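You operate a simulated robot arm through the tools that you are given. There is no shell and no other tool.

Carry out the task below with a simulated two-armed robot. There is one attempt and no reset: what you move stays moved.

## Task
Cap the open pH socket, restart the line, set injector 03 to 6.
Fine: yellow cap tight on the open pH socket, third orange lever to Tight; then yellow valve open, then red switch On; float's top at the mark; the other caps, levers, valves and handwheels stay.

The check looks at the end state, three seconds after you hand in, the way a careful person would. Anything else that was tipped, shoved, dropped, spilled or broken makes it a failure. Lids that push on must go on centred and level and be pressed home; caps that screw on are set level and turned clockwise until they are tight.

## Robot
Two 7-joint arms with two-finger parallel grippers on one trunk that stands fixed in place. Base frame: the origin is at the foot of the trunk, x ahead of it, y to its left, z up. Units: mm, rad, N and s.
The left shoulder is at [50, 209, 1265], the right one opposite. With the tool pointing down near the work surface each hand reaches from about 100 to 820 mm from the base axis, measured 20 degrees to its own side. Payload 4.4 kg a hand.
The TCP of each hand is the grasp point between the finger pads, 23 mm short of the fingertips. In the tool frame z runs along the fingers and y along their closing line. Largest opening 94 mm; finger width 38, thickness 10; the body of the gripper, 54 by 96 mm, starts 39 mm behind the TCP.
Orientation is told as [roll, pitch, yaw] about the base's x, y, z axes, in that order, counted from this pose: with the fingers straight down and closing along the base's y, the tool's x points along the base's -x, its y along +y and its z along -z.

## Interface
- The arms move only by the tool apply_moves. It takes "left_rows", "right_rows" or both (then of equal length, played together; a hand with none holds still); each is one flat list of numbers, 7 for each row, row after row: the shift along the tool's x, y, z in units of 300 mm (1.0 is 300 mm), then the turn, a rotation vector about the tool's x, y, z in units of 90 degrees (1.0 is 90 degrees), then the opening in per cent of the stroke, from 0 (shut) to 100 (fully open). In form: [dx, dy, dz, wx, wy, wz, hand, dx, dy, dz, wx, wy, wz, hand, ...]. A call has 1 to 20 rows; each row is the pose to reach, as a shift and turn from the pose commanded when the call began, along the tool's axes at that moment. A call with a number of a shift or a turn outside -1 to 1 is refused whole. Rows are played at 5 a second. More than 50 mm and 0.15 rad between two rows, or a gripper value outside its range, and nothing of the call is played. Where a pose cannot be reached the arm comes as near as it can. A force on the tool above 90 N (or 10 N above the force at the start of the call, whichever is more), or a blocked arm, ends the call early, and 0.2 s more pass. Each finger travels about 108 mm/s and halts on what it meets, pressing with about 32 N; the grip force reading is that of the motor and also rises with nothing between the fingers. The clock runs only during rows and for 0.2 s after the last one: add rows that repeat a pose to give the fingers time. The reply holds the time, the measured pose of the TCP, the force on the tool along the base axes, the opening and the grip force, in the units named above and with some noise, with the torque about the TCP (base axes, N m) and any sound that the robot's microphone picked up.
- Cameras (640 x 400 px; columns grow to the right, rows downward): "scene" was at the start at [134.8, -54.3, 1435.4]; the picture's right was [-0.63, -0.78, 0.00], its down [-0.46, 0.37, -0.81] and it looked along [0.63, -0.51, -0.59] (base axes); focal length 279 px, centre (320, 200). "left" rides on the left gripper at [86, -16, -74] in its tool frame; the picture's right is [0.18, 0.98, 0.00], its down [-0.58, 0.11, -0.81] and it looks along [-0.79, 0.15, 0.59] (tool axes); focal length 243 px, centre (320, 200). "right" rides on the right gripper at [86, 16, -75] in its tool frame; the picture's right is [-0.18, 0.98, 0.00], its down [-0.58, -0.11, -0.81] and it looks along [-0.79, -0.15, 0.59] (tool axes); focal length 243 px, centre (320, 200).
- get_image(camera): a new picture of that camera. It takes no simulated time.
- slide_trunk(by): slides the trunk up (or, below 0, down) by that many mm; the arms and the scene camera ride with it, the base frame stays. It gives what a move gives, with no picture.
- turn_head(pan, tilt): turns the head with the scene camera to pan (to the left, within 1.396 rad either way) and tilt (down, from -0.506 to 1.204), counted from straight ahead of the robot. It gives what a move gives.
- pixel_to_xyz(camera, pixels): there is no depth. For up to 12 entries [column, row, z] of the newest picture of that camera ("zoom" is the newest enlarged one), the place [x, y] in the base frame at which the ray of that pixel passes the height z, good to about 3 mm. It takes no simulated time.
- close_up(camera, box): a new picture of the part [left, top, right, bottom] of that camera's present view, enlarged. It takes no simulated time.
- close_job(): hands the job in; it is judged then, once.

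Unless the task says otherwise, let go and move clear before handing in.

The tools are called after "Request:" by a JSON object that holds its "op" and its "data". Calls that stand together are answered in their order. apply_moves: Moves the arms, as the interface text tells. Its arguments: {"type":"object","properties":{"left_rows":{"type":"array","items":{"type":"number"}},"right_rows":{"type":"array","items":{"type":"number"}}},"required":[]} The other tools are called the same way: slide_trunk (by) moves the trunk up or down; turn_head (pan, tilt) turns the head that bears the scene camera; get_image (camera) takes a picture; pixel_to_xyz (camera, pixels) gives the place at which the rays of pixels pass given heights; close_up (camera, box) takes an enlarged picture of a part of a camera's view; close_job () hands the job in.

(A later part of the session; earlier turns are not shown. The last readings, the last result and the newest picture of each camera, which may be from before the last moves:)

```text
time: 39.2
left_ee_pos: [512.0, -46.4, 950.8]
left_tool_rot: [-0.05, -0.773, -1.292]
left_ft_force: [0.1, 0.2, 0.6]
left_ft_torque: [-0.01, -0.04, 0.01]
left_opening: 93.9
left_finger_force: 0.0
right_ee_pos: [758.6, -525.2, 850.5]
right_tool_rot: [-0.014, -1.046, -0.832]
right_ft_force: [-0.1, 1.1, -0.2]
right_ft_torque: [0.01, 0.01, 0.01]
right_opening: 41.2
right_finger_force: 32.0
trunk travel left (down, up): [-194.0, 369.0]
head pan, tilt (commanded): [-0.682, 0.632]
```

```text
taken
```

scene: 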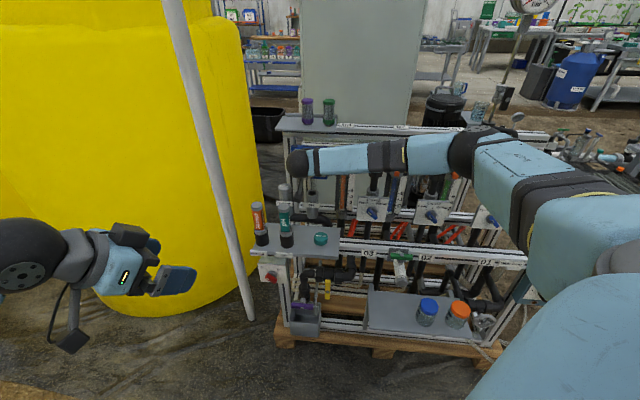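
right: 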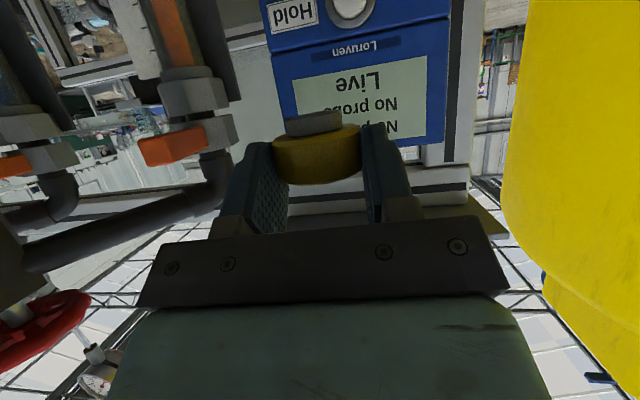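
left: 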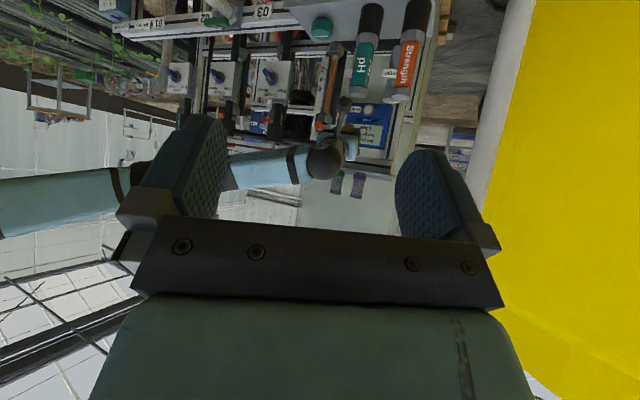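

The hand hovers about 75 mm above the socket with lever 03 and the controller clear. I'll zoom in the scene and right cameras to check alignment with the socket mouth.

Request:
{"op": "close_up", "data": {"camera": "scene", "box": [272, 150, 352, 230]}}

Request:
{"op": "close_up", "data": {"camera": "left", "box": [290, 80, 410, 200]}}

Request:
{"op": "close_up", "data": {"camera": "right", "box": [200, 0, 440, 150]}}

```text
5.00 times, centred on (312, 190) of scene
```

zoom: 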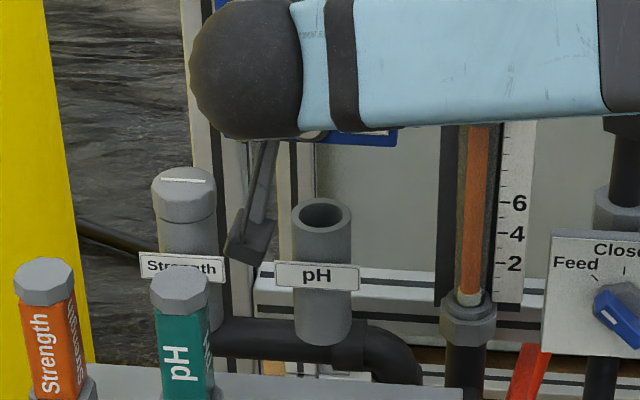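

```text
3.33 times, centred on (350, 140) of left
```

zoom: 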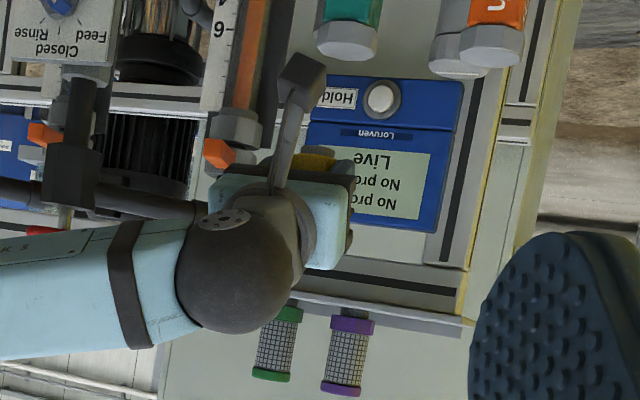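

```text
2.67 times, centred on (320, 75) of right
```

zoom: 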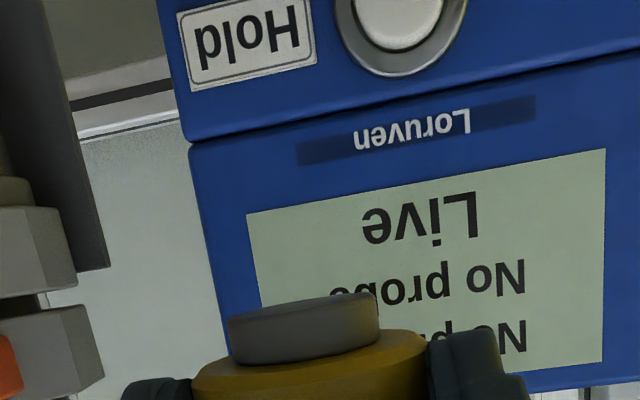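

The scene zoom shows the open pH mouth clearly at (324,213). I'll descend so the stub is about 15 mm above the rim and check the lateral alignment in the right camera.

Request:
{"op": "apply_moves", "data": {"right_rows": [0.06, 0.003, 0.034, 0, 0, 0, 38, 0.12, 0.007, 0.069, 0, 0, 0, 38, 0.179, 0.0103, 0.1033, 0, 0, 0, 38, 0.179, 0.0103, 0.1033, 0, 0, 0, 38]}}

Request:
{"op": "get_image", "data": {"camera": "right"}}

Request:
{"op": "close_up", "data": {"camera": "right", "box": [224, 30, 416, 150]}}

Request:
{"op": "close_up", "data": {"camera": "scene", "box": [272, 165, 352, 215]}}

Request:
{"op": "close_up", "data": {"camera": "left", "box": [310, 70, 406, 130]}}

```text
time: 40.2
left_ee_pos: [512.8, -49.0, 951.6]
left_tool_rot: [-0.052, -0.775, -1.293]
left_ft_force: [0.3, 0.4, -0.1]
left_ft_torque: [0.0, 0.02, 0.01]
left_opening: 94.0
left_finger_force: 0.0
right_ee_pos: [760.2, -523.6, 786.8]
right_tool_rot: [-0.014, -1.046, -0.832]
right_ft_force: [0.1, 0.3, -0.2]
right_ft_torque: [0.01, -0.01, 0.02]
right_opening: 41.5
right_finger_force: 32.2
trunk travel left (down, up): [-194.0, 369.0]
head pan, tilt (commanded): [-0.682, 0.632]
```

```text
taken
```

right: 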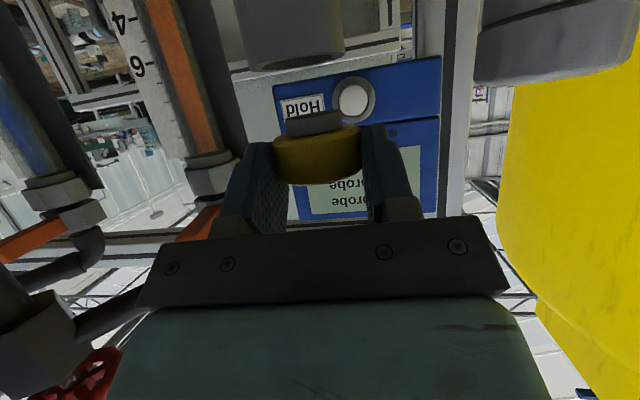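

```text
3.33 times, centred on (320, 90) of right
```

zoom: 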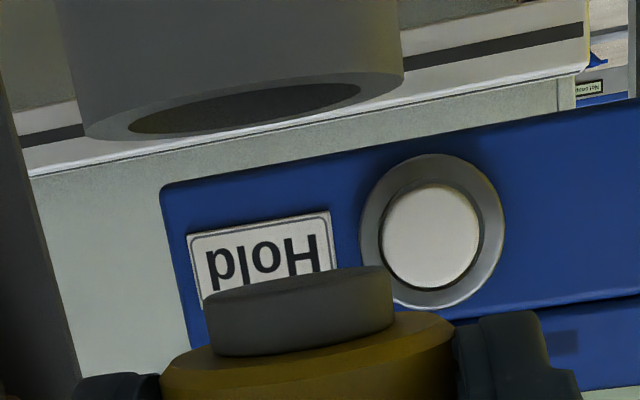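

```text
8.00 times, centred on (312, 190) of scene
```

zoom: 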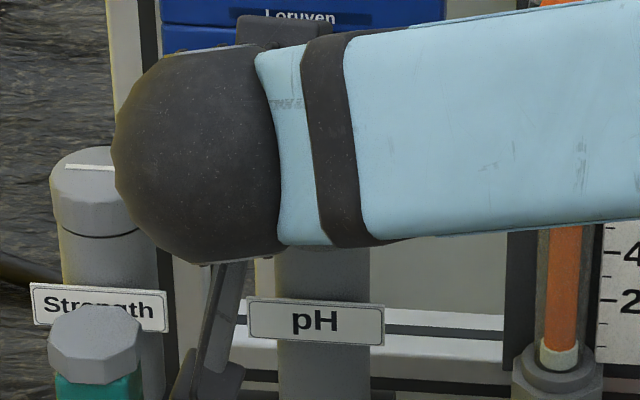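

```text
6.67 times, centred on (358, 100) of left
```

zoom: 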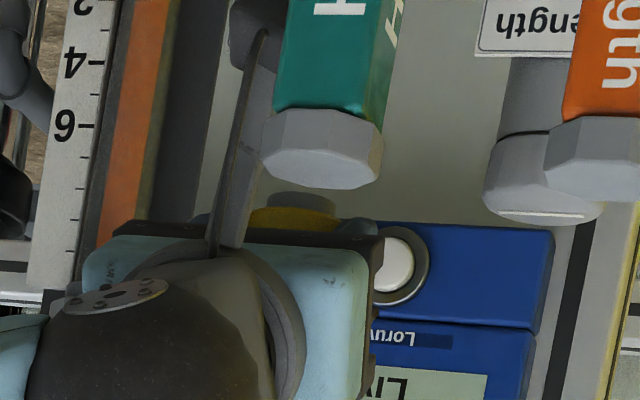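

The right view shows the stub at zoom (298,284) and the socket mouth centred at (244,102), which puts the socket about 3.5 mm to the -y side of the stub. I'll correct that and rotate about the cap's axis to yaw ≈ -20°, which also gives a second viewing angle for the depth direction.

Request:
{"op": "apply_moves", "data": {"right_rows": [-0.0003, -0.0054, 0.0005, -0.0664, 0, -0.0383, 38, -0.0006, -0.0108, 0.0011, -0.1329, 0, -0.0767, 38, -0.0009, -0.0161, 0.0016, -0.1993, 0, -0.115, 38, -0.0012, -0.0215, 0.0022, -0.2657, 0, -0.1533, 38, -0.0012, -0.0215, 0.0022, -0.2657, 0, -0.1533, 38]}}

Request:
{"op": "get_image", "data": {"camera": "right"}}

Request:
{"op": "close_up", "data": {"camera": "right", "box": [224, 30, 416, 150]}}

Request:
{"op": "get_image", "data": {"camera": "scene"}}

```text
time: 41.5
left_ee_pos: [513.1, -47.4, 952.6]
left_tool_rot: [-0.049, -0.775, -1.293]
left_ft_force: [0.2, 0.0, -0.6]
left_ft_torque: [0.0, 0.01, 0.01]
left_opening: 94.1
left_finger_force: 0.1
right_ee_pos: [764.9, -516.8, 797.5]
right_tool_rot: [-0.013, -1.047, -0.388]
right_ft_force: [0.3, 0.2, -0.7]
right_ft_torque: [-0.01, -0.04, 0.01]
right_opening: 41.1
right_finger_force: 32.3
right hand out of reach, approached as far as the arm can: row 4, 5
trunk travel left (down, up): [-194.0, 369.0]
head pan, tilt (commanded): [-0.682, 0.632]
```

```text
taken
```

right: 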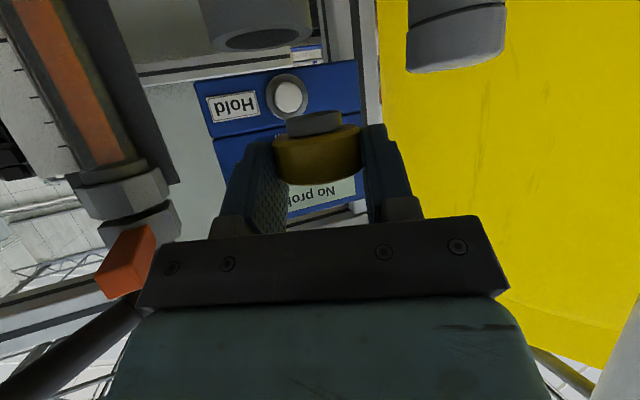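

```text
3.33 times, centred on (320, 90) of right
```

zoom: 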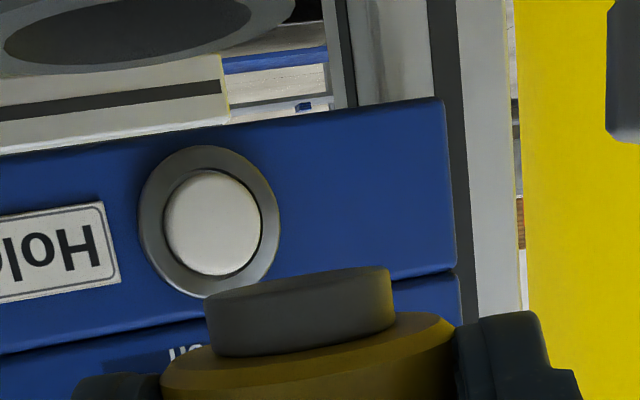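

```text
taken
```

scene: 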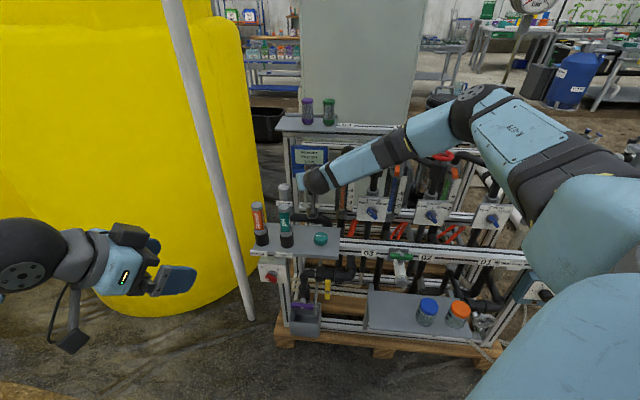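

The last few degrees hit a joint limit (hand stopped at yaw -22°, 10 mm high), so about -28° is my upper limit here. I'll zoom wider on this view to get a second alignment line to the socket.

Request:
{"op": "close_up", "data": {"camera": "right", "box": [190, 0, 350, 100]}}

```text
4.00 times, centred on (270, 50) of right
```

zoom: 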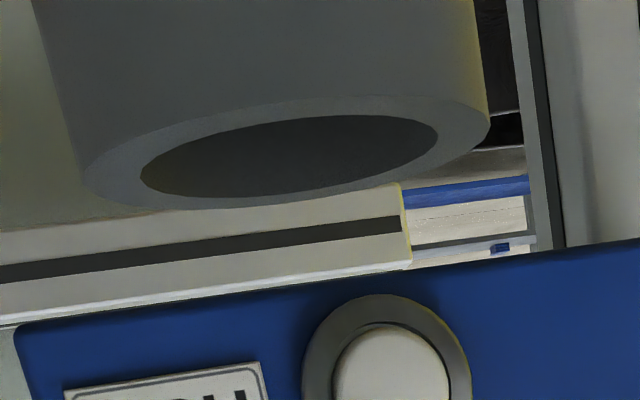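

Two lateral sightings put the socket axis at about (764,-533), rim z≈736; what remains uncertain is the stub's position along the hand's forward direction. I'll move the left hand toward a side view (between the two probes) to see cap and socket from another angle.

Request:
{"op": "apply_moves", "data": {"left_rows": [-0.059, 0.088, 0.077, 0, 0, 0, 100, -0.118, 0.176, 0.154, 0, 0, 0, 100, -0.178, 0.265, 0.23, 0, 0, 0, 100, -0.237, 0.353, 0.307, 0, 0, 0, 100, -0.296, 0.441, 0.384, 0, 0, 0, 100, -0.296, 0.441, 0.384, 0, 0, 0, 100]}}

Request:
{"op": "get_image", "data": {"camera": "left"}}

Request:
{"op": "get_image", "data": {"camera": "scene"}}

```text
time: 42.9
left_ee_pos: [676.2, -154.3, 934.0]
left_tool_rot: [-0.047, -0.778, -1.295]
left_ft_force: [-0.2, 0.1, 0.9]
left_ft_torque: [0.0, 0.0, 0.02]
left_opening: 94.3
left_finger_force: 0.1
left hand out of reach, approached as far as the arm can: row 2, 3, 4
right_ee_pos: [764.0, -513.9, 799.9]
right_tool_rot: [-0.014, -1.049, -0.386]
right_ft_force: [-0.4, -0.4, 0.1]
right_ft_torque: [0.0, 0.01, 0.01]
right_opening: 41.4
right_finger_force: 31.8
trunk travel left (down, up): [-194.0, 369.0]
head pan, tilt (commanded): [-0.682, 0.632]
```

```text
taken
```

left: 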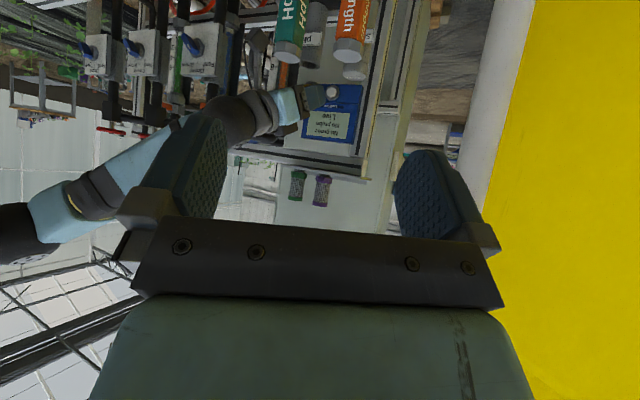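

```text
taken
```

scene: 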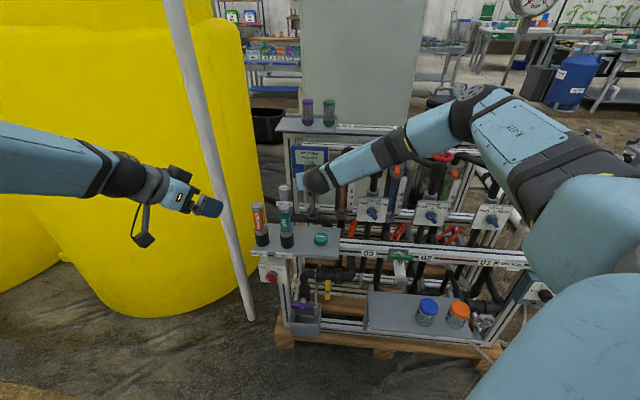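

Now the left camera sees the pH socket between the probes at about (313,50) and the right hand near (310,95). Zooming in.

Request:
{"op": "close_up", "data": {"camera": "left", "box": [270, 30, 366, 130]}}

Request:
{"op": "close_up", "data": {"camera": "left", "box": [290, 60, 346, 95]}}

```text
4.00 times, centred on (318, 80) of left
```

zoom: 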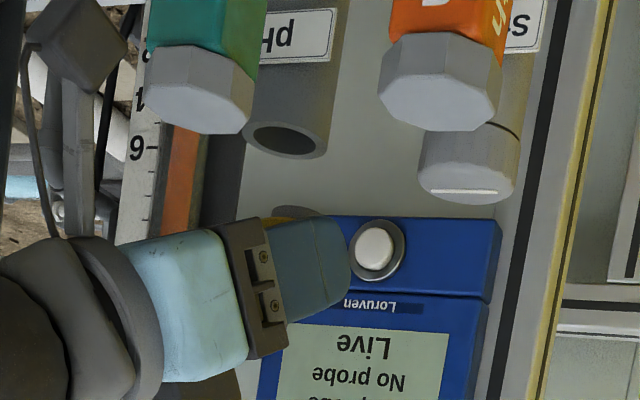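

```text
11.43 times, centred on (318, 78) of left
```

zoom: 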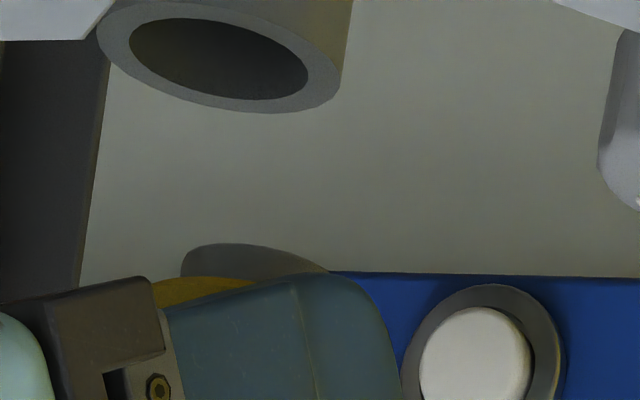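

I'll convert the socket mouth and stub-bottom centres in this view to positions.

Request:
{"op": "pixel_to_xyz", "data": {"camera": "left", "pixels": [[309.2, 65.1, 736.5], [309.2, 65.1, 740], [312.6, 84.0, 770], [312.6, 84.0, 766], [311, 84.0, 770]]}}

Request:
{"op": "close_up", "data": {"camera": "scene", "box": [280, 165, 360, 215]}}

```text
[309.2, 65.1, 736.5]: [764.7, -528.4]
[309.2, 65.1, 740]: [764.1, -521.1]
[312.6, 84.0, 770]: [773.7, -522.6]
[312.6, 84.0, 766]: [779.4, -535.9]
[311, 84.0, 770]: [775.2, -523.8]
```

```text
8.00 times, centred on (320, 190) of scene
```

zoom: 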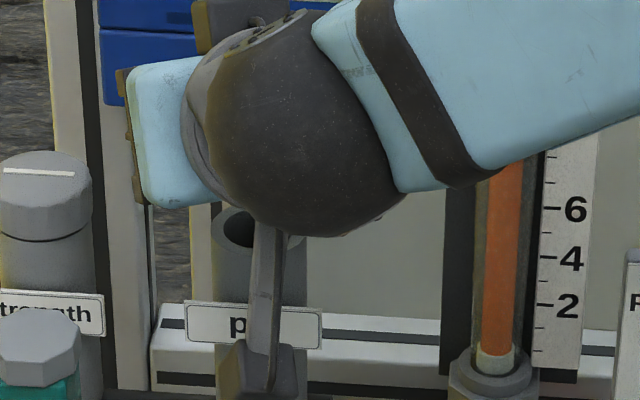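

Combining the left and right views: the stub needs to move about (-6.6,-14.3) mm to be over the socket axis. I'll apply that with a slight yaw back to about -29°, and descend 20 mm so the stub hovers roughly 10 mm above the rim.

Request:
{"op": "apply_moves", "data": {"right_rows": [0.0, -0.025, 0.0, 0.0337, 0, 0.0195, 38, -0.001, -0.0487, 0.0, 0.0674, 0, 0.0389, 38, 0.0294, -0.0487, 0.0158, 0.0674, 0, 0.0389, 38, 0.0588, -0.0487, 0.0315, 0.0674, 0, 0.0389, 38, 0.0588, -0.0487, 0.0315, 0.0674, 0, 0.0389, 38]}}

Request:
{"op": "get_image", "data": {"camera": "right"}}

Request:
{"op": "close_up", "data": {"camera": "right", "box": [224, 30, 416, 150]}}

Request:
{"op": "close_up", "data": {"camera": "left", "box": [286, 50, 350, 90]}}

```text
time: 44.0
left_ee_pos: [675.5, -158.4, 931.7]
left_tool_rot: [-0.051, -0.775, -1.293]
left_ft_force: [-0.4, -0.8, 0.2]
left_ft_torque: [0.02, -0.02, 0.0]
left_opening: 93.8
left_finger_force: 0.0
right_ee_pos: [757.7, -530.2, 777.5]
right_tool_rot: [-0.011, -1.047, -0.473]
right_ft_force: [0.7, 0.2, -0.4]
right_ft_torque: [-0.03, 0.0, 0.02]
right_opening: 41.4
right_finger_force: 31.8
trunk travel left (down, up): [-194.0, 369.0]
head pan, tilt (commanded): [-0.682, 0.632]
```

```text
taken
```

right: 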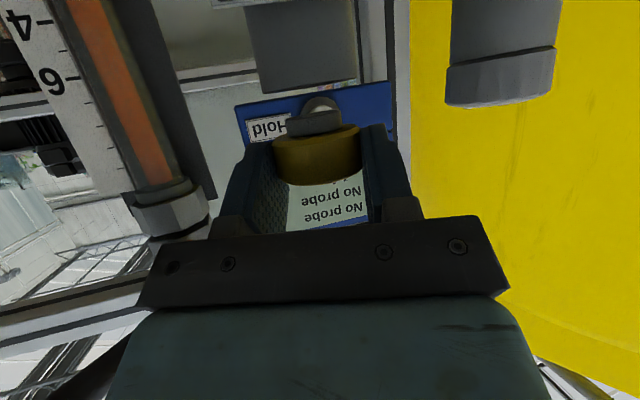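

```text
3.33 times, centred on (320, 90) of right
```

zoom: 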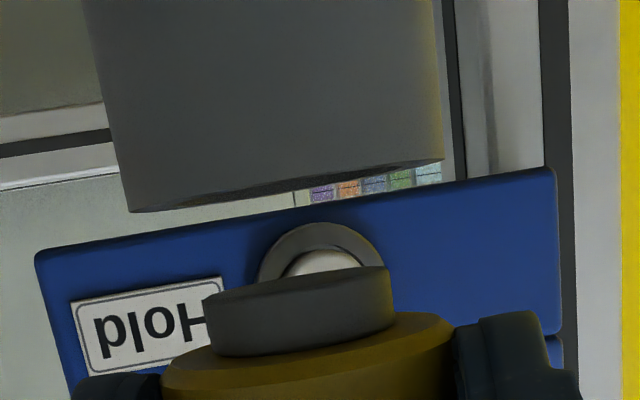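

```text
10.00 times, centred on (318, 70) of left
```

zoom: 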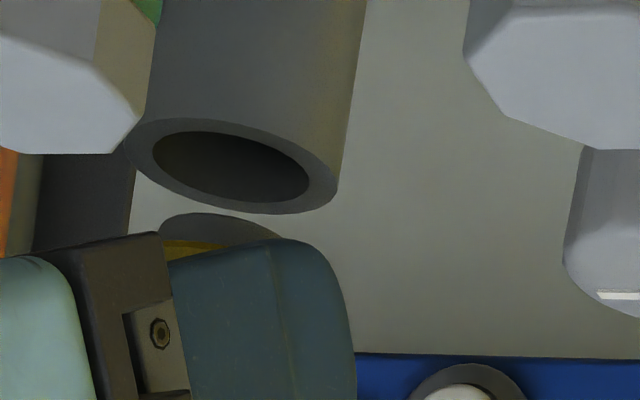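

The right view has the stub at zoom (297,284) with the rim centre at (285,186), within about 0.6 mm laterally; the left view shows the stub about 1.7 mm too far to the right. I'll correct by (-2.3,+1.8) mm and come down 8 mm.

Request:
{"op": "apply_moves", "data": {"right_rows": [0.0048, 0.002, -0.0083, 0, 0, 0, 38, 0.0164, 0.002, -0.0016, 0, 0, 0, 38, 0.0279, 0.002, 0.005, 0, 0, 0, 38, 0.0279, 0.002, 0.005, 0, 0, 0, 38]}}

Request:
{"op": "close_up", "data": {"camera": "right", "box": [248, 60, 376, 140]}}

Request:
{"op": "close_up", "data": {"camera": "left", "box": [290, 55, 338, 85]}}

```text
time: 45.0
left_ee_pos: [674.5, -157.5, 930.6]
left_tool_rot: [-0.05, -0.776, -1.294]
left_ft_force: [-0.3, 0.0, 0.0]
left_ft_torque: [0.0, 0.01, -0.01]
left_opening: 94.1
left_finger_force: 0.1
right_ee_pos: [755.7, -527.6, 770.0]
right_tool_rot: [-0.012, -1.045, -0.472]
right_ft_force: [0.1, 1.1, 0.0]
right_ft_torque: [0.03, 0.0, 0.02]
right_opening: 41.2
right_finger_force: 31.9
trunk travel left (down, up): [-194.0, 369.0]
head pan, tilt (commanded): [-0.682, 0.632]
```

```text
5.00 times, centred on (312, 100) of right
```

zoom: 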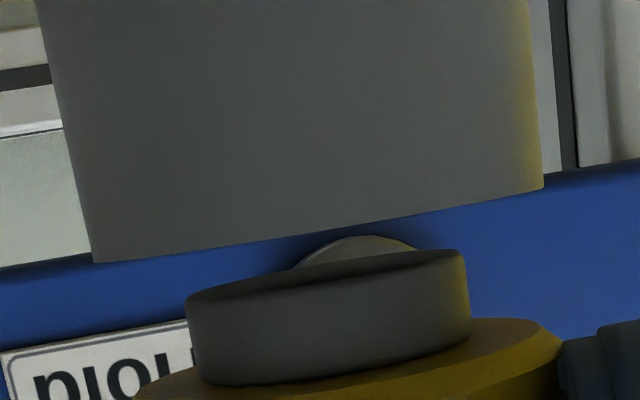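

```text
13.33 times, centred on (314, 70) of left
```

zoom: 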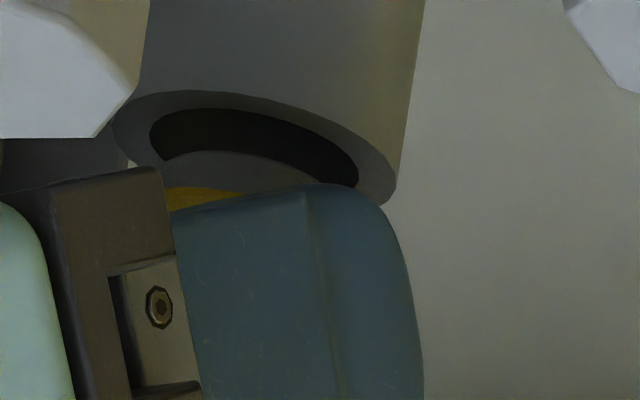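

Lateral alignment in the right view is now essentially exact (rim centre (318,225) vs expected 318). I'll take a tighter left zoom to fine-tune the other direction.

Request:
{"op": "close_up", "data": {"camera": "left", "box": [294, 56, 334, 81]}}

Request:
{"op": "close_up", "data": {"camera": "scene", "box": [290, 170, 354, 210]}}

```text
16.00 times, centred on (314, 68) of left
```

zoom: 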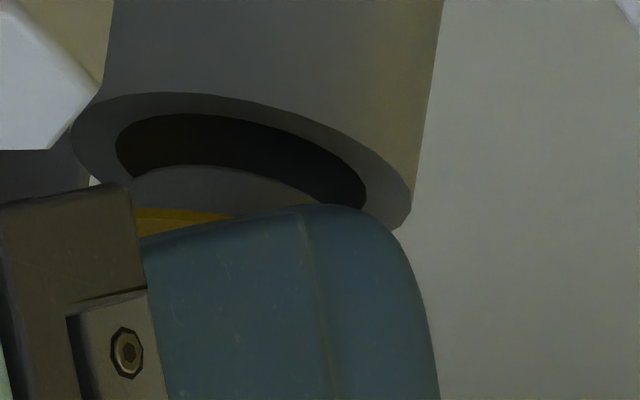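

```text
10.00 times, centred on (322, 190) of scene
```

zoom: 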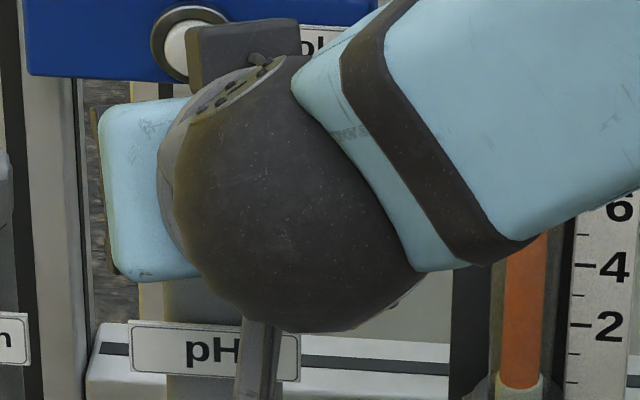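

The left zoom now puts the stub within about 0.5 mm of the mouth's centre, gap about 6 mm. I'll lower gently 9 mm in small steps watching the force.

Request:
{"op": "apply_moves", "data": {"right_rows": [0.0058, 0, 0.0033, 0, 0, 0, 38, 0.0115, 0, 0.0067, 0, 0, 0, 38, 0.0173, 0, 0.01, 0, 0, 0, 38, 0.0217, 0, 0.0125, 0, 0, 0, 38, 0.026, 0, 0.015, 0, 0, 0, 38]}}

Request:
{"op": "close_up", "data": {"camera": "right", "box": [248, 60, 376, 140]}}

Request:
{"op": "close_up", "data": {"camera": "left", "box": [294, 56, 334, 81]}}

```text
time: 46.2
left_ee_pos: [675.4, -156.7, 931.3]
left_tool_rot: [-0.048, -0.777, -1.293]
left_ft_force: [0.5, 0.8, 0.8]
left_ft_torque: [-0.02, -0.01, -0.01]
left_opening: 93.9
left_finger_force: 0.1
right_ee_pos: [755.0, -527.7, 763.0]
right_tool_rot: [-0.012, -1.048, -0.474]
right_ft_force: [-0.8, -0.9, 12.0]
right_ft_torque: [0.18, -0.2, 0.09]
right_opening: 41.4
right_finger_force: 32.1
trunk travel left (down, up): [-194.0, 369.0]
head pan, tilt (commanded): [-0.682, 0.632]
```

```text
5.00 times, centred on (312, 100) of right
```

zoom: 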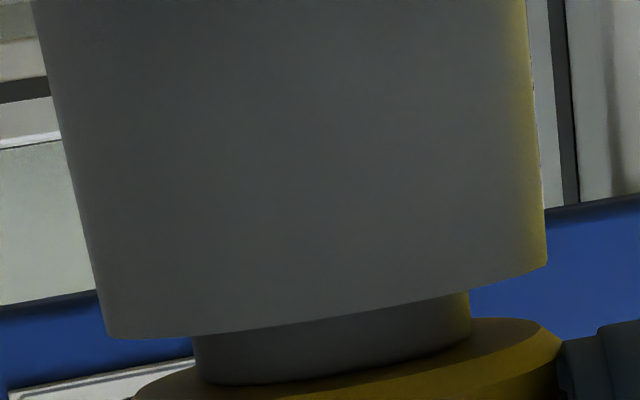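

```text
16.00 times, centred on (314, 68) of left
```

zoom: 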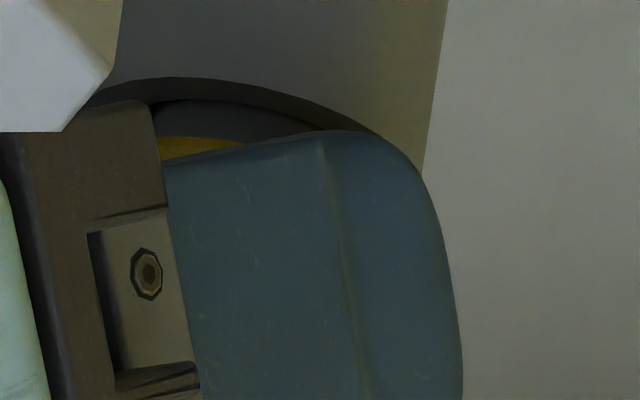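

Light contact at z≈763 (12 N up, almost no side load), and the stub is partly in the bore and level. Before swinging the right wrist round, I'll back the left hand up and away 120 mm for clearance.

Request:
{"op": "apply_moves", "data": {"left_rows": [0, 0, -0.1, 0, 0, 0, 100, 0, 0, -0.2, 0, 0, 0, 100, 0, 0, -0.3, 0, 0, 0, 100, 0, 0, -0.4, 0, 0, 0, 100]}}

Request:
{"op": "get_image", "data": {"camera": "left"}}

```text
time: 47.2
left_ee_pos: [655.5, -70.9, 1016.4]
left_tool_rot: [-0.047, -0.775, -1.295]
left_ft_force: [0.8, 0.2, 0.4]
left_ft_torque: [-0.03, 0.0, -0.04]
left_opening: 94.2
left_finger_force: 0.0
right_ee_pos: [755.3, -528.0, 762.3]
right_tool_rot: [-0.014, -1.049, -0.473]
right_ft_force: [1.7, -2.2, 20.8]
right_ft_torque: [0.17, -0.44, -0.18]
right_opening: 41.1
right_finger_force: 32.0
trunk travel left (down, up): [-194.0, 369.0]
head pan, tilt (commanded): [-0.682, 0.632]
```

```text
taken
```

left: 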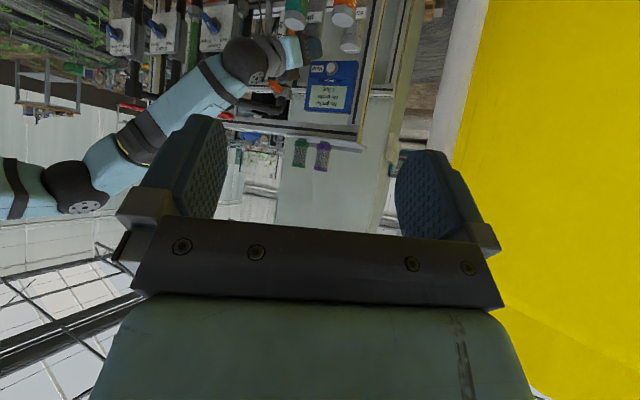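

The stub is now pressed lightly onto the thread (about 21 N). I'll turn clockwise about 63° around the cap's axis, creeping down slightly.

Request:
{"op": "apply_moves", "data": {"right_rows": [0.0, 0.0046, 0.0004, 0.0758, 0, 0.0438, 38, -0.0002, 0.009, 0.0013, 0.1516, 0, 0.0875, 38, -0.0008, 0.0133, 0.0028, 0.2273, 0, 0.1313, 38, -0.0017, 0.0174, 0.0047, 0.3031, 0, 0.175, 38, -0.0028, 0.0212, 0.0071, 0.3789, 0, 0.2188, 38, -0.0042, 0.0245, 0.01, 0.4547, 0, 0.2625, 38, -0.0057, 0.0273, 0.0132, 0.5304, 0, 0.3063, 38, -0.0075, 0.0297, 0.0167, 0.6062, 0, 0.35, 38]}}

Request:
{"op": "get_image", "data": {"camera": "right"}}

Request:
{"op": "close_up", "data": {"camera": "right", "box": [224, 60, 416, 180]}}

Request:
{"op": "close_up", "data": {"camera": "left", "box": [270, 10, 366, 70]}}

```text
time: 49.0
left_ee_pos: [656.4, -72.1, 1015.9]
left_tool_rot: [-0.049, -0.777, -1.293]
left_ft_force: [0.2, 0.1, 0.3]
left_ft_torque: [-0.01, 0.01, 0.01]
left_opening: 94.0
left_finger_force: 0.0
right_ee_pos: [765.4, -521.5, 763.0]
right_tool_rot: [-0.003, -1.054, -1.58]
right_ft_force: [9.7, 9.5, 18.6]
right_ft_torque: [0.05, -0.64, 0.44]
right_opening: 41.5
right_finger_force: 32.0
trunk travel left (down, up): [-194.0, 369.0]
head pan, tilt (commanded): [-0.682, 0.632]
```

```text
taken
```

right: 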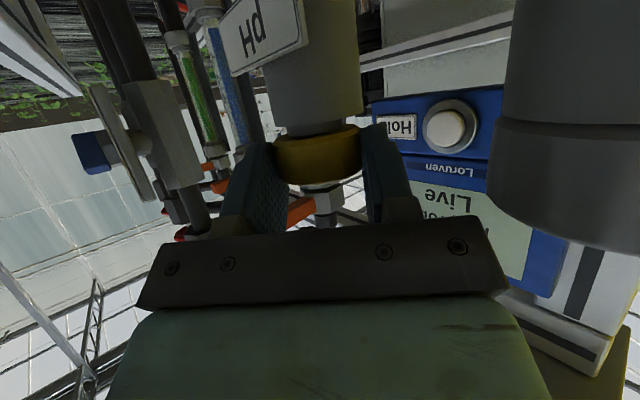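

```text
3.33 times, centred on (320, 120) of right
```

zoom: 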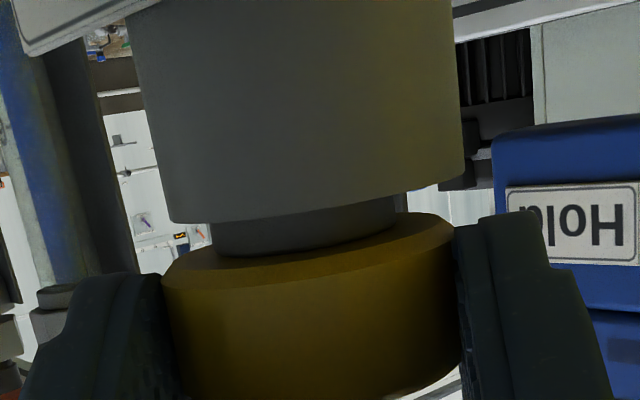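

```text
6.67 times, centred on (318, 40) of left
```

zoom: 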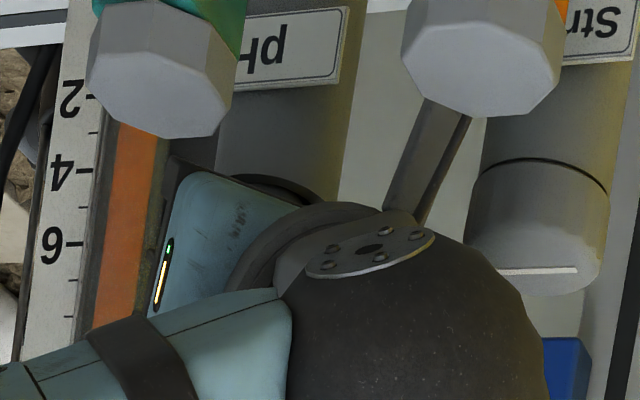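

The cap turned freely with little torque, but a sideways force of about (10,10) N tells me the cap sits about 12–13 mm ahead of the TCP rather than 10, so it drifted about 2 mm off-centre. I'll re-centre it and press down slightly to see whether it settles.

Request:
{"op": "apply_moves", "data": {"right_rows": [0.0023, 0.0073, -0.004, 0, 0, 0, 38, 0.0037, 0.0073, -0.0032, 0, 0, 0, 38, 0.0052, 0.0073, -0.0023, 0, 0, 0, 38, 0.0052, 0.0073, -0.0023, 0, 0, 0, 38]}}

Request:
{"op": "close_up", "data": {"camera": "right", "box": [224, 60, 416, 180]}}

```text
time: 50.0
left_ee_pos: [655.0, -71.1, 1018.7]
left_tool_rot: [-0.045, -0.779, -1.297]
left_ft_force: [1.2, 0.4, -0.6]
left_ft_torque: [-0.04, 0.03, 0.02]
left_opening: 93.9
left_finger_force: 0.1
right_ee_pos: [765.5, -522.1, 761.6]
right_tool_rot: [-0.001, -1.057, -1.582]
right_ft_force: [-10.2, 3.5, 25.1]
right_ft_torque: [-0.18, -0.25, -0.18]
right_opening: 41.2
right_finger_force: 32.2
trunk travel left (down, up): [-194.0, 369.0]
head pan, tilt (commanded): [-0.682, 0.632]
```

```text
3.33 times, centred on (320, 120) of right
```

zoom: 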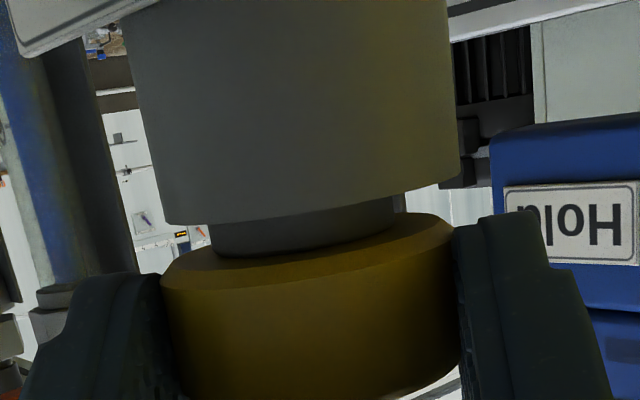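

Side force flipped sign, so the stub is snug in the bore and true centre is about 1 mm back. I'll centre it and lift a few mm gently to test whether the thread has engaged.

Request:
{"op": "apply_moves", "data": {"right_rows": [-0.0058, -0.0037, -0.0033, 0, 0, 0, 38, -0.0115, -0.0037, -0.0067, 0, 0, 0, 38, -0.0173, -0.0037, -0.01, 0, 0, 0, 38, -0.0173, -0.0037, -0.01, 0, 0, 0, 38]}}

Request:
{"op": "close_up", "data": {"camera": "right", "box": [224, 60, 416, 180]}}

```text
time: 51.0
left_ee_pos: [658.3, -73.4, 1013.4]
left_tool_rot: [-0.051, -0.773, -1.292]
left_ft_force: [0.1, 0.7, 0.0]
left_ft_torque: [0.02, 0.01, 0.03]
left_opening: 93.9
left_finger_force: 0.1
right_ee_pos: [765.7, -521.3, 762.7]
right_tool_rot: [-0.011, -1.051, -1.57]
right_ft_force: [1.9, 0.7, -0.4]
right_ft_torque: [-0.01, -0.03, 0.02]
right_opening: 41.1
right_finger_force: 31.9
trunk travel left (down, up): [-194.0, 369.0]
head pan, tilt (commanded): [-0.682, 0.632]
```

```text
3.33 times, centred on (320, 120) of right
```

zoom: 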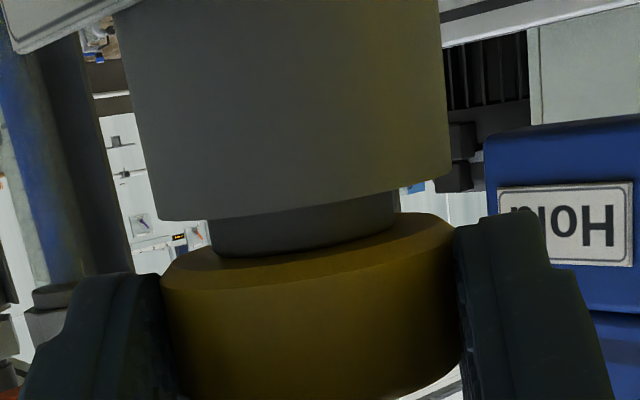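

Request:
{"op": "apply_moves", "data": {"right_rows": [-0.0058, 0, -0.0033, 0, 0, 0, 38, -0.0115, 0, -0.0067, 0, 0, 0, 38, -0.0115, 0, -0.0067, 0, 0, 0, 38]}}

Request:
{"op": "close_up", "data": {"camera": "right", "box": [224, 60, 416, 180]}}

```text
time: 51.9
left_ee_pos: [657.7, -73.5, 1014.3]
left_tool_rot: [-0.051, -0.775, -1.293]
left_ft_force: [-0.3, -0.6, 1.0]
left_ft_torque: [-0.01, 0.04, -0.01]
left_opening: 94.0
left_finger_force: 0.1
right_ee_pos: [767.2, -522.5, 768.2]
right_tool_rot: [-0.011, -1.051, -1.575]
right_ft_force: [0.1, -0.1, -1.2]
right_ft_torque: [0.01, -0.01, 0.04]
right_opening: 41.1
right_finger_force: 31.8
trunk travel left (down, up): [-194.0, 369.0]
head pan, tilt (commanded): [-0.682, 0.632]
```

```text
3.33 times, centred on (320, 120) of right
```

zoom: 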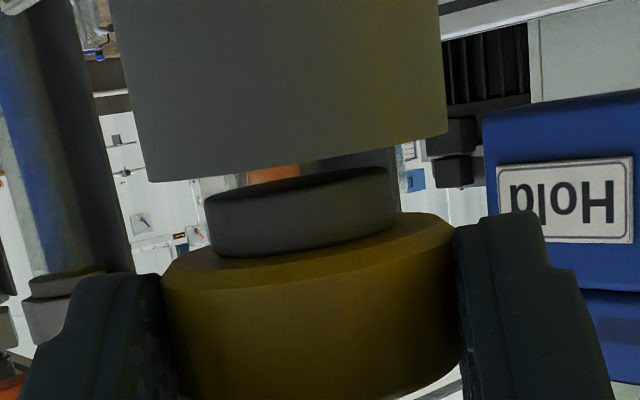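

The cap lifted freely, so the thread had not engaged: it was sitting just on top of the thread start. I'll look from the scene camera too, since at this yaw the hand may not block its view of the socket.

Request:
{"op": "close_up", "data": {"camera": "scene", "box": [280, 165, 360, 215]}}

Request:
{"op": "close_up", "data": {"camera": "right", "box": [264, 80, 360, 140]}}

```text
8.00 times, centred on (320, 190) of scene
```

zoom: 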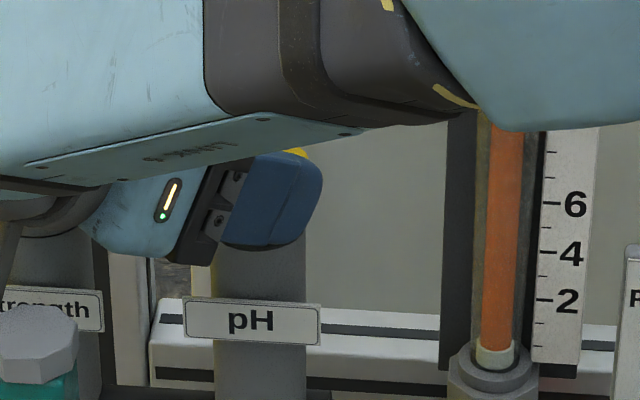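

```text
6.67 times, centred on (312, 110) of right
```

zoom: 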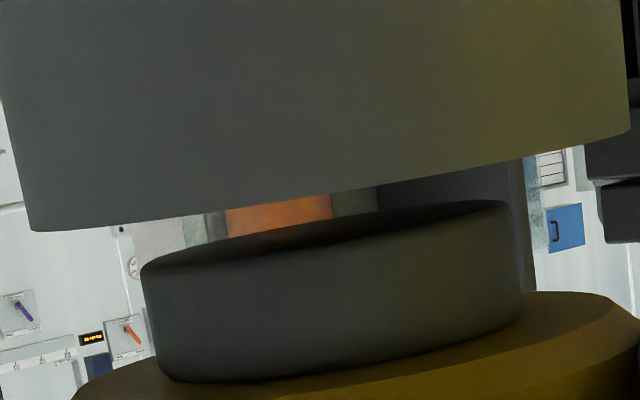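

At yaw -90° the stub is about 1 mm off to one side and right in depth. I'll rotate back anticlockwise with the cap just clear of the rim (now using 12.3 mm as the cap's lead over the TCP), then recheck centring.

Request:
{"op": "apply_moves", "data": {"right_rows": [-0.0039, -0.0023, 0.0001, -0.0758, 0, -0.0438, 38, -0.0045, -0.0078, 0.0011, -0.1516, 0, -0.0875, 38, -0.0054, -0.0131, 0.0028, -0.2273, 0, -0.1313, 38, -0.0067, -0.0181, 0.005, -0.3031, 0, -0.175, 38, -0.0084, -0.0227, 0.0079, -0.3789, 0, -0.2188, 38, -0.0103, -0.0268, 0.0112, -0.4547, 0, -0.2625, 38, -0.0125, -0.0303, 0.015, -0.5304, 0, -0.3063, 38, -0.0149, -0.0332, 0.0192, -0.6062, 0, -0.35, 38, -0.0149, -0.0332, 0.0192, -0.6062, 0, -0.35, 38]}}

Request:
{"op": "close_up", "data": {"camera": "right", "box": [264, 80, 360, 140]}}

Request:
{"op": "close_up", "data": {"camera": "left", "box": [296, 20, 336, 45]}}

Request:
{"op": "get_image", "data": {"camera": "left"}}

```text
time: 53.9
left_ee_pos: [658.0, -74.4, 1014.0]
left_tool_rot: [-0.05, -0.773, -1.292]
left_ft_force: [-0.4, 0.2, -1.0]
left_ft_torque: [0.03, -0.04, 0.01]
left_opening: 93.9
left_finger_force: 0.1
right_ee_pos: [755.3, -529.8, 769.2]
right_tool_rot: [-0.009, -1.045, -0.471]
right_ft_force: [-0.3, -0.4, -0.3]
right_ft_torque: [0.01, -0.01, -0.02]
right_opening: 41.8
right_finger_force: 32.3
trunk travel left (down, up): [-194.0, 369.0]
head pan, tilt (commanded): [-0.682, 0.632]
```

```text
6.67 times, centred on (312, 110) of right
```

zoom: 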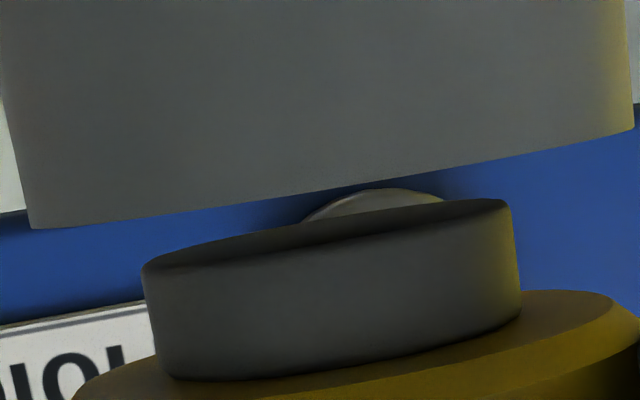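

```text
16.00 times, centred on (316, 32) of left
```

zoom: 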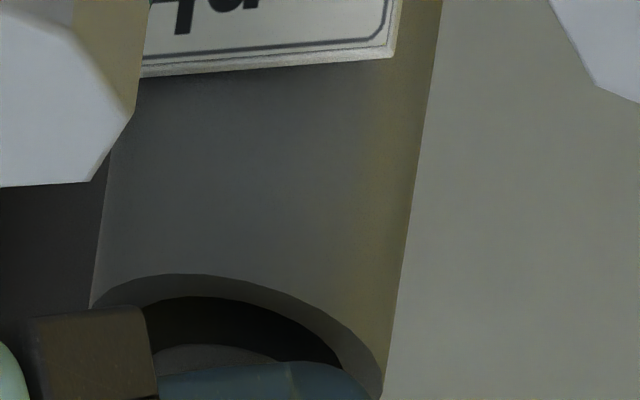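

```text
taken
```

left: 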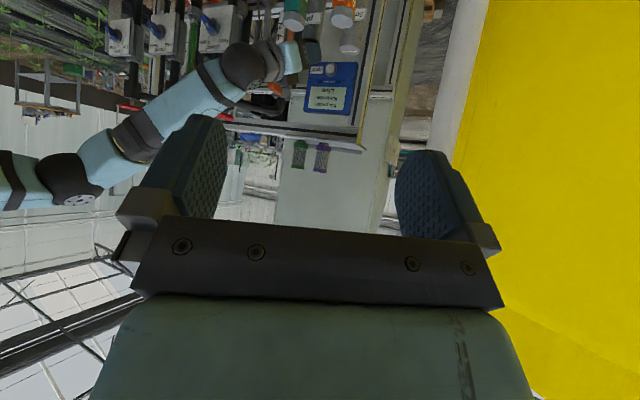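

Right view: rim centre (333,179) vs expected 316, so about 1.1 mm off along the hand's y. I'll zoom the left view on the mouth for the other direction.

Request:
{"op": "close_up", "data": {"camera": "left", "box": [292, 30, 332, 55]}}

```text
16.00 times, centred on (312, 42) of left
```

zoom: 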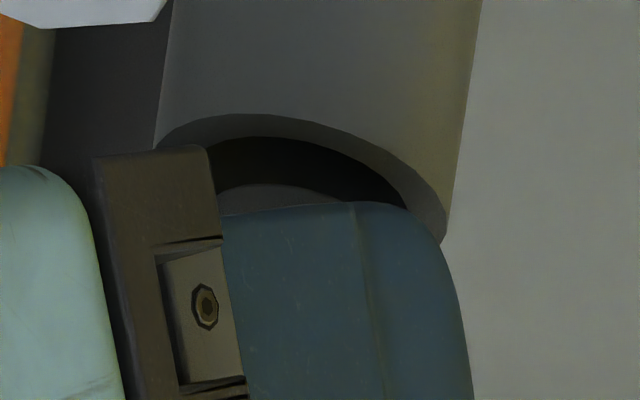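

The left view shows the stub centred in the mouth along its line (stub centre about (299,232) vs expected 298). I'll apply the 1.1 mm correction and lower about 6 mm into light contact.

Request:
{"op": "apply_moves", "data": {"right_rows": [0.0019, 0.0037, -0.0033, 0, 0, 0, 38, 0.0077, 0.0037, 0, 0, 0, 0, 38, 0.0134, 0.0037, 0.0034, 0, 0, 0, 38, 0.0192, 0.0037, 0.0067, 0, 0, 0, 38, 0.0192, 0.0037, 0.0067, 0, 0, 0, 38]}}

Request:
{"op": "close_up", "data": {"camera": "right", "box": [264, 80, 360, 140]}}

Request:
{"op": "close_up", "data": {"camera": "left", "box": [292, 30, 332, 55]}}

```text
time: 55.0
left_ee_pos: [657.4, -73.2, 1014.8]
left_tool_rot: [-0.05, -0.776, -1.294]
left_ft_force: [-0.6, 0.6, -0.5]
left_ft_torque: [0.01, -0.01, -0.02]
left_opening: 93.9
left_finger_force: 0.1
right_ee_pos: [755.4, -528.0, 763.2]
right_tool_rot: [-0.013, -1.045, -0.473]
right_ft_force: [0.6, -0.8, -0.1]
right_ft_torque: [0.04, 0.01, 0.0]
right_opening: 41.5
right_finger_force: 32.0
trunk travel left (down, up): [-194.0, 369.0]
head pan, tilt (commanded): [-0.682, 0.632]
```

```text
6.67 times, centred on (312, 110) of right
```

zoom: 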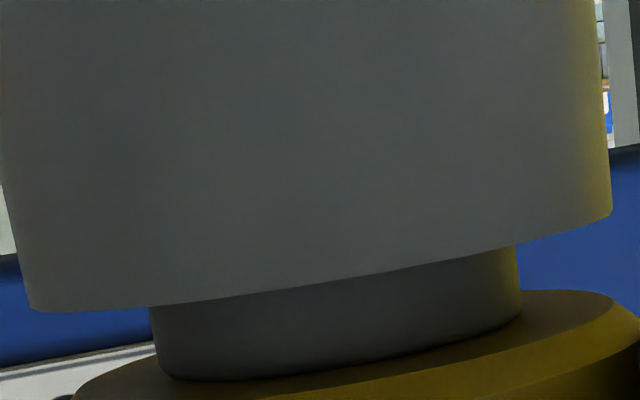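

```text
16.00 times, centred on (312, 42) of left
```

zoom: 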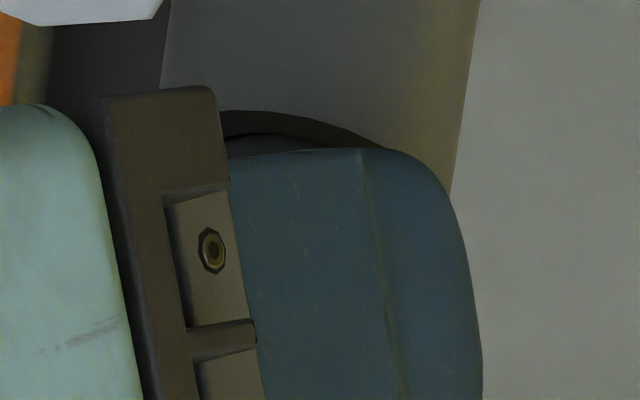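

The stub has entered the bore 2–3 mm with zero force. I'll lower 4 mm more to meet the thread.

Request:
{"op": "apply_moves", "data": {"right_rows": [0.0029, -0.0013, 0.0017, 0, 0, 0, 38, 0.0058, -0.0013, 0.0033, 0, 0, 0, 38, 0.0087, -0.0013, 0.005, 0, 0, 0, 38, 0.0115, -0.0013, 0.0067, 0, 0, 0, 38, 0.0115, -0.0013, 0.0067, 0, 0, 0, 38]}}

Request:
{"op": "close_up", "data": {"camera": "right", "box": [264, 80, 360, 140]}}

```text
time: 56.2
left_ee_pos: [657.4, -72.7, 1015.2]
left_tool_rot: [-0.048, -0.777, -1.294]
left_ft_force: [0.7, 1.1, -0.4]
left_ft_torque: [0.02, 0.02, 0.0]
left_opening: 93.8
left_finger_force: 0.1
right_ee_pos: [755.2, -527.4, 763.5]
right_tool_rot: [-0.011, -1.049, -0.474]
right_ft_force: [1.6, -2.8, 13.5]
right_ft_torque: [0.14, -0.31, -0.01]
right_opening: 41.3
right_finger_force: 32.0
trunk travel left (down, up): [-194.0, 369.0]
head pan, tilt (commanded): [-0.682, 0.632]
```

```text
6.67 times, centred on (312, 110) of right
```

zoom: 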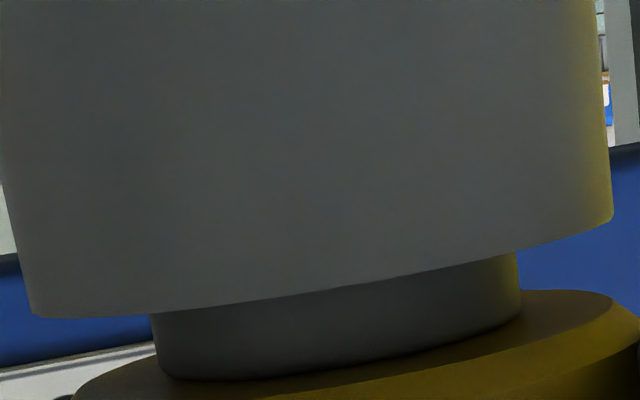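

Contact again at z≈763 with the stub about 4 mm in, well centred (side force under 3 N). I'll turn clockwise 63° with a light downward push, now using the better axis.

Request:
{"op": "apply_moves", "data": {"right_rows": [0.0043, 0.0056, 0.003, 0.0758, 0, 0.0438, 38, 0.004, 0.0111, 0.0041, 0.1516, 0, 0.0875, 38, 0.0032, 0.0164, 0.0058, 0.2273, 0, 0.1313, 38, 0.0021, 0.0214, 0.0082, 0.3031, 0, 0.175, 38, 0.0007, 0.026, 0.0112, 0.3789, 0, 0.2188, 38, -0.001, 0.0301, 0.0146, 0.4547, 0, 0.2625, 38, -0.003, 0.0336, 0.0185, 0.5304, 0, 0.3063, 38, -0.0053, 0.0365, 0.0228, 0.6062, 0, 0.35, 38]}}

Request:
{"op": "close_up", "data": {"camera": "right", "box": [264, 80, 360, 140]}}

```text
time: 58.0
left_ee_pos: [657.1, -72.0, 1014.5]
left_tool_rot: [-0.053, -0.778, -1.293]
left_ft_force: [-0.4, -0.2, 0.4]
left_ft_torque: [0.01, 0.0, 0.01]
left_opening: 93.8
left_finger_force: 0.0
right_ee_pos: [768.2, -514.7, 759.3]
right_tool_rot: [-0.007, -1.05, -1.574]
right_ft_force: [1.9, 33.3, 8.6]
right_ft_torque: [1.34, -0.59, 0.73]
right_opening: 42.1
right_finger_force: 31.7
trunk travel left (down, up): [-194.0, 369.0]
head pan, tilt (commanded): [-0.682, 0.632]
```

```text
6.67 times, centred on (312, 110) of right
```

zoom: 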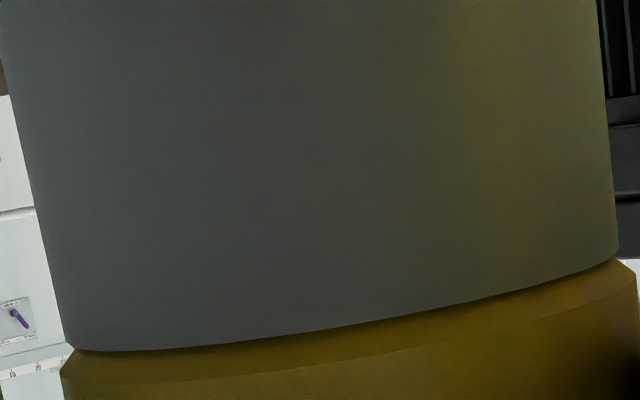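

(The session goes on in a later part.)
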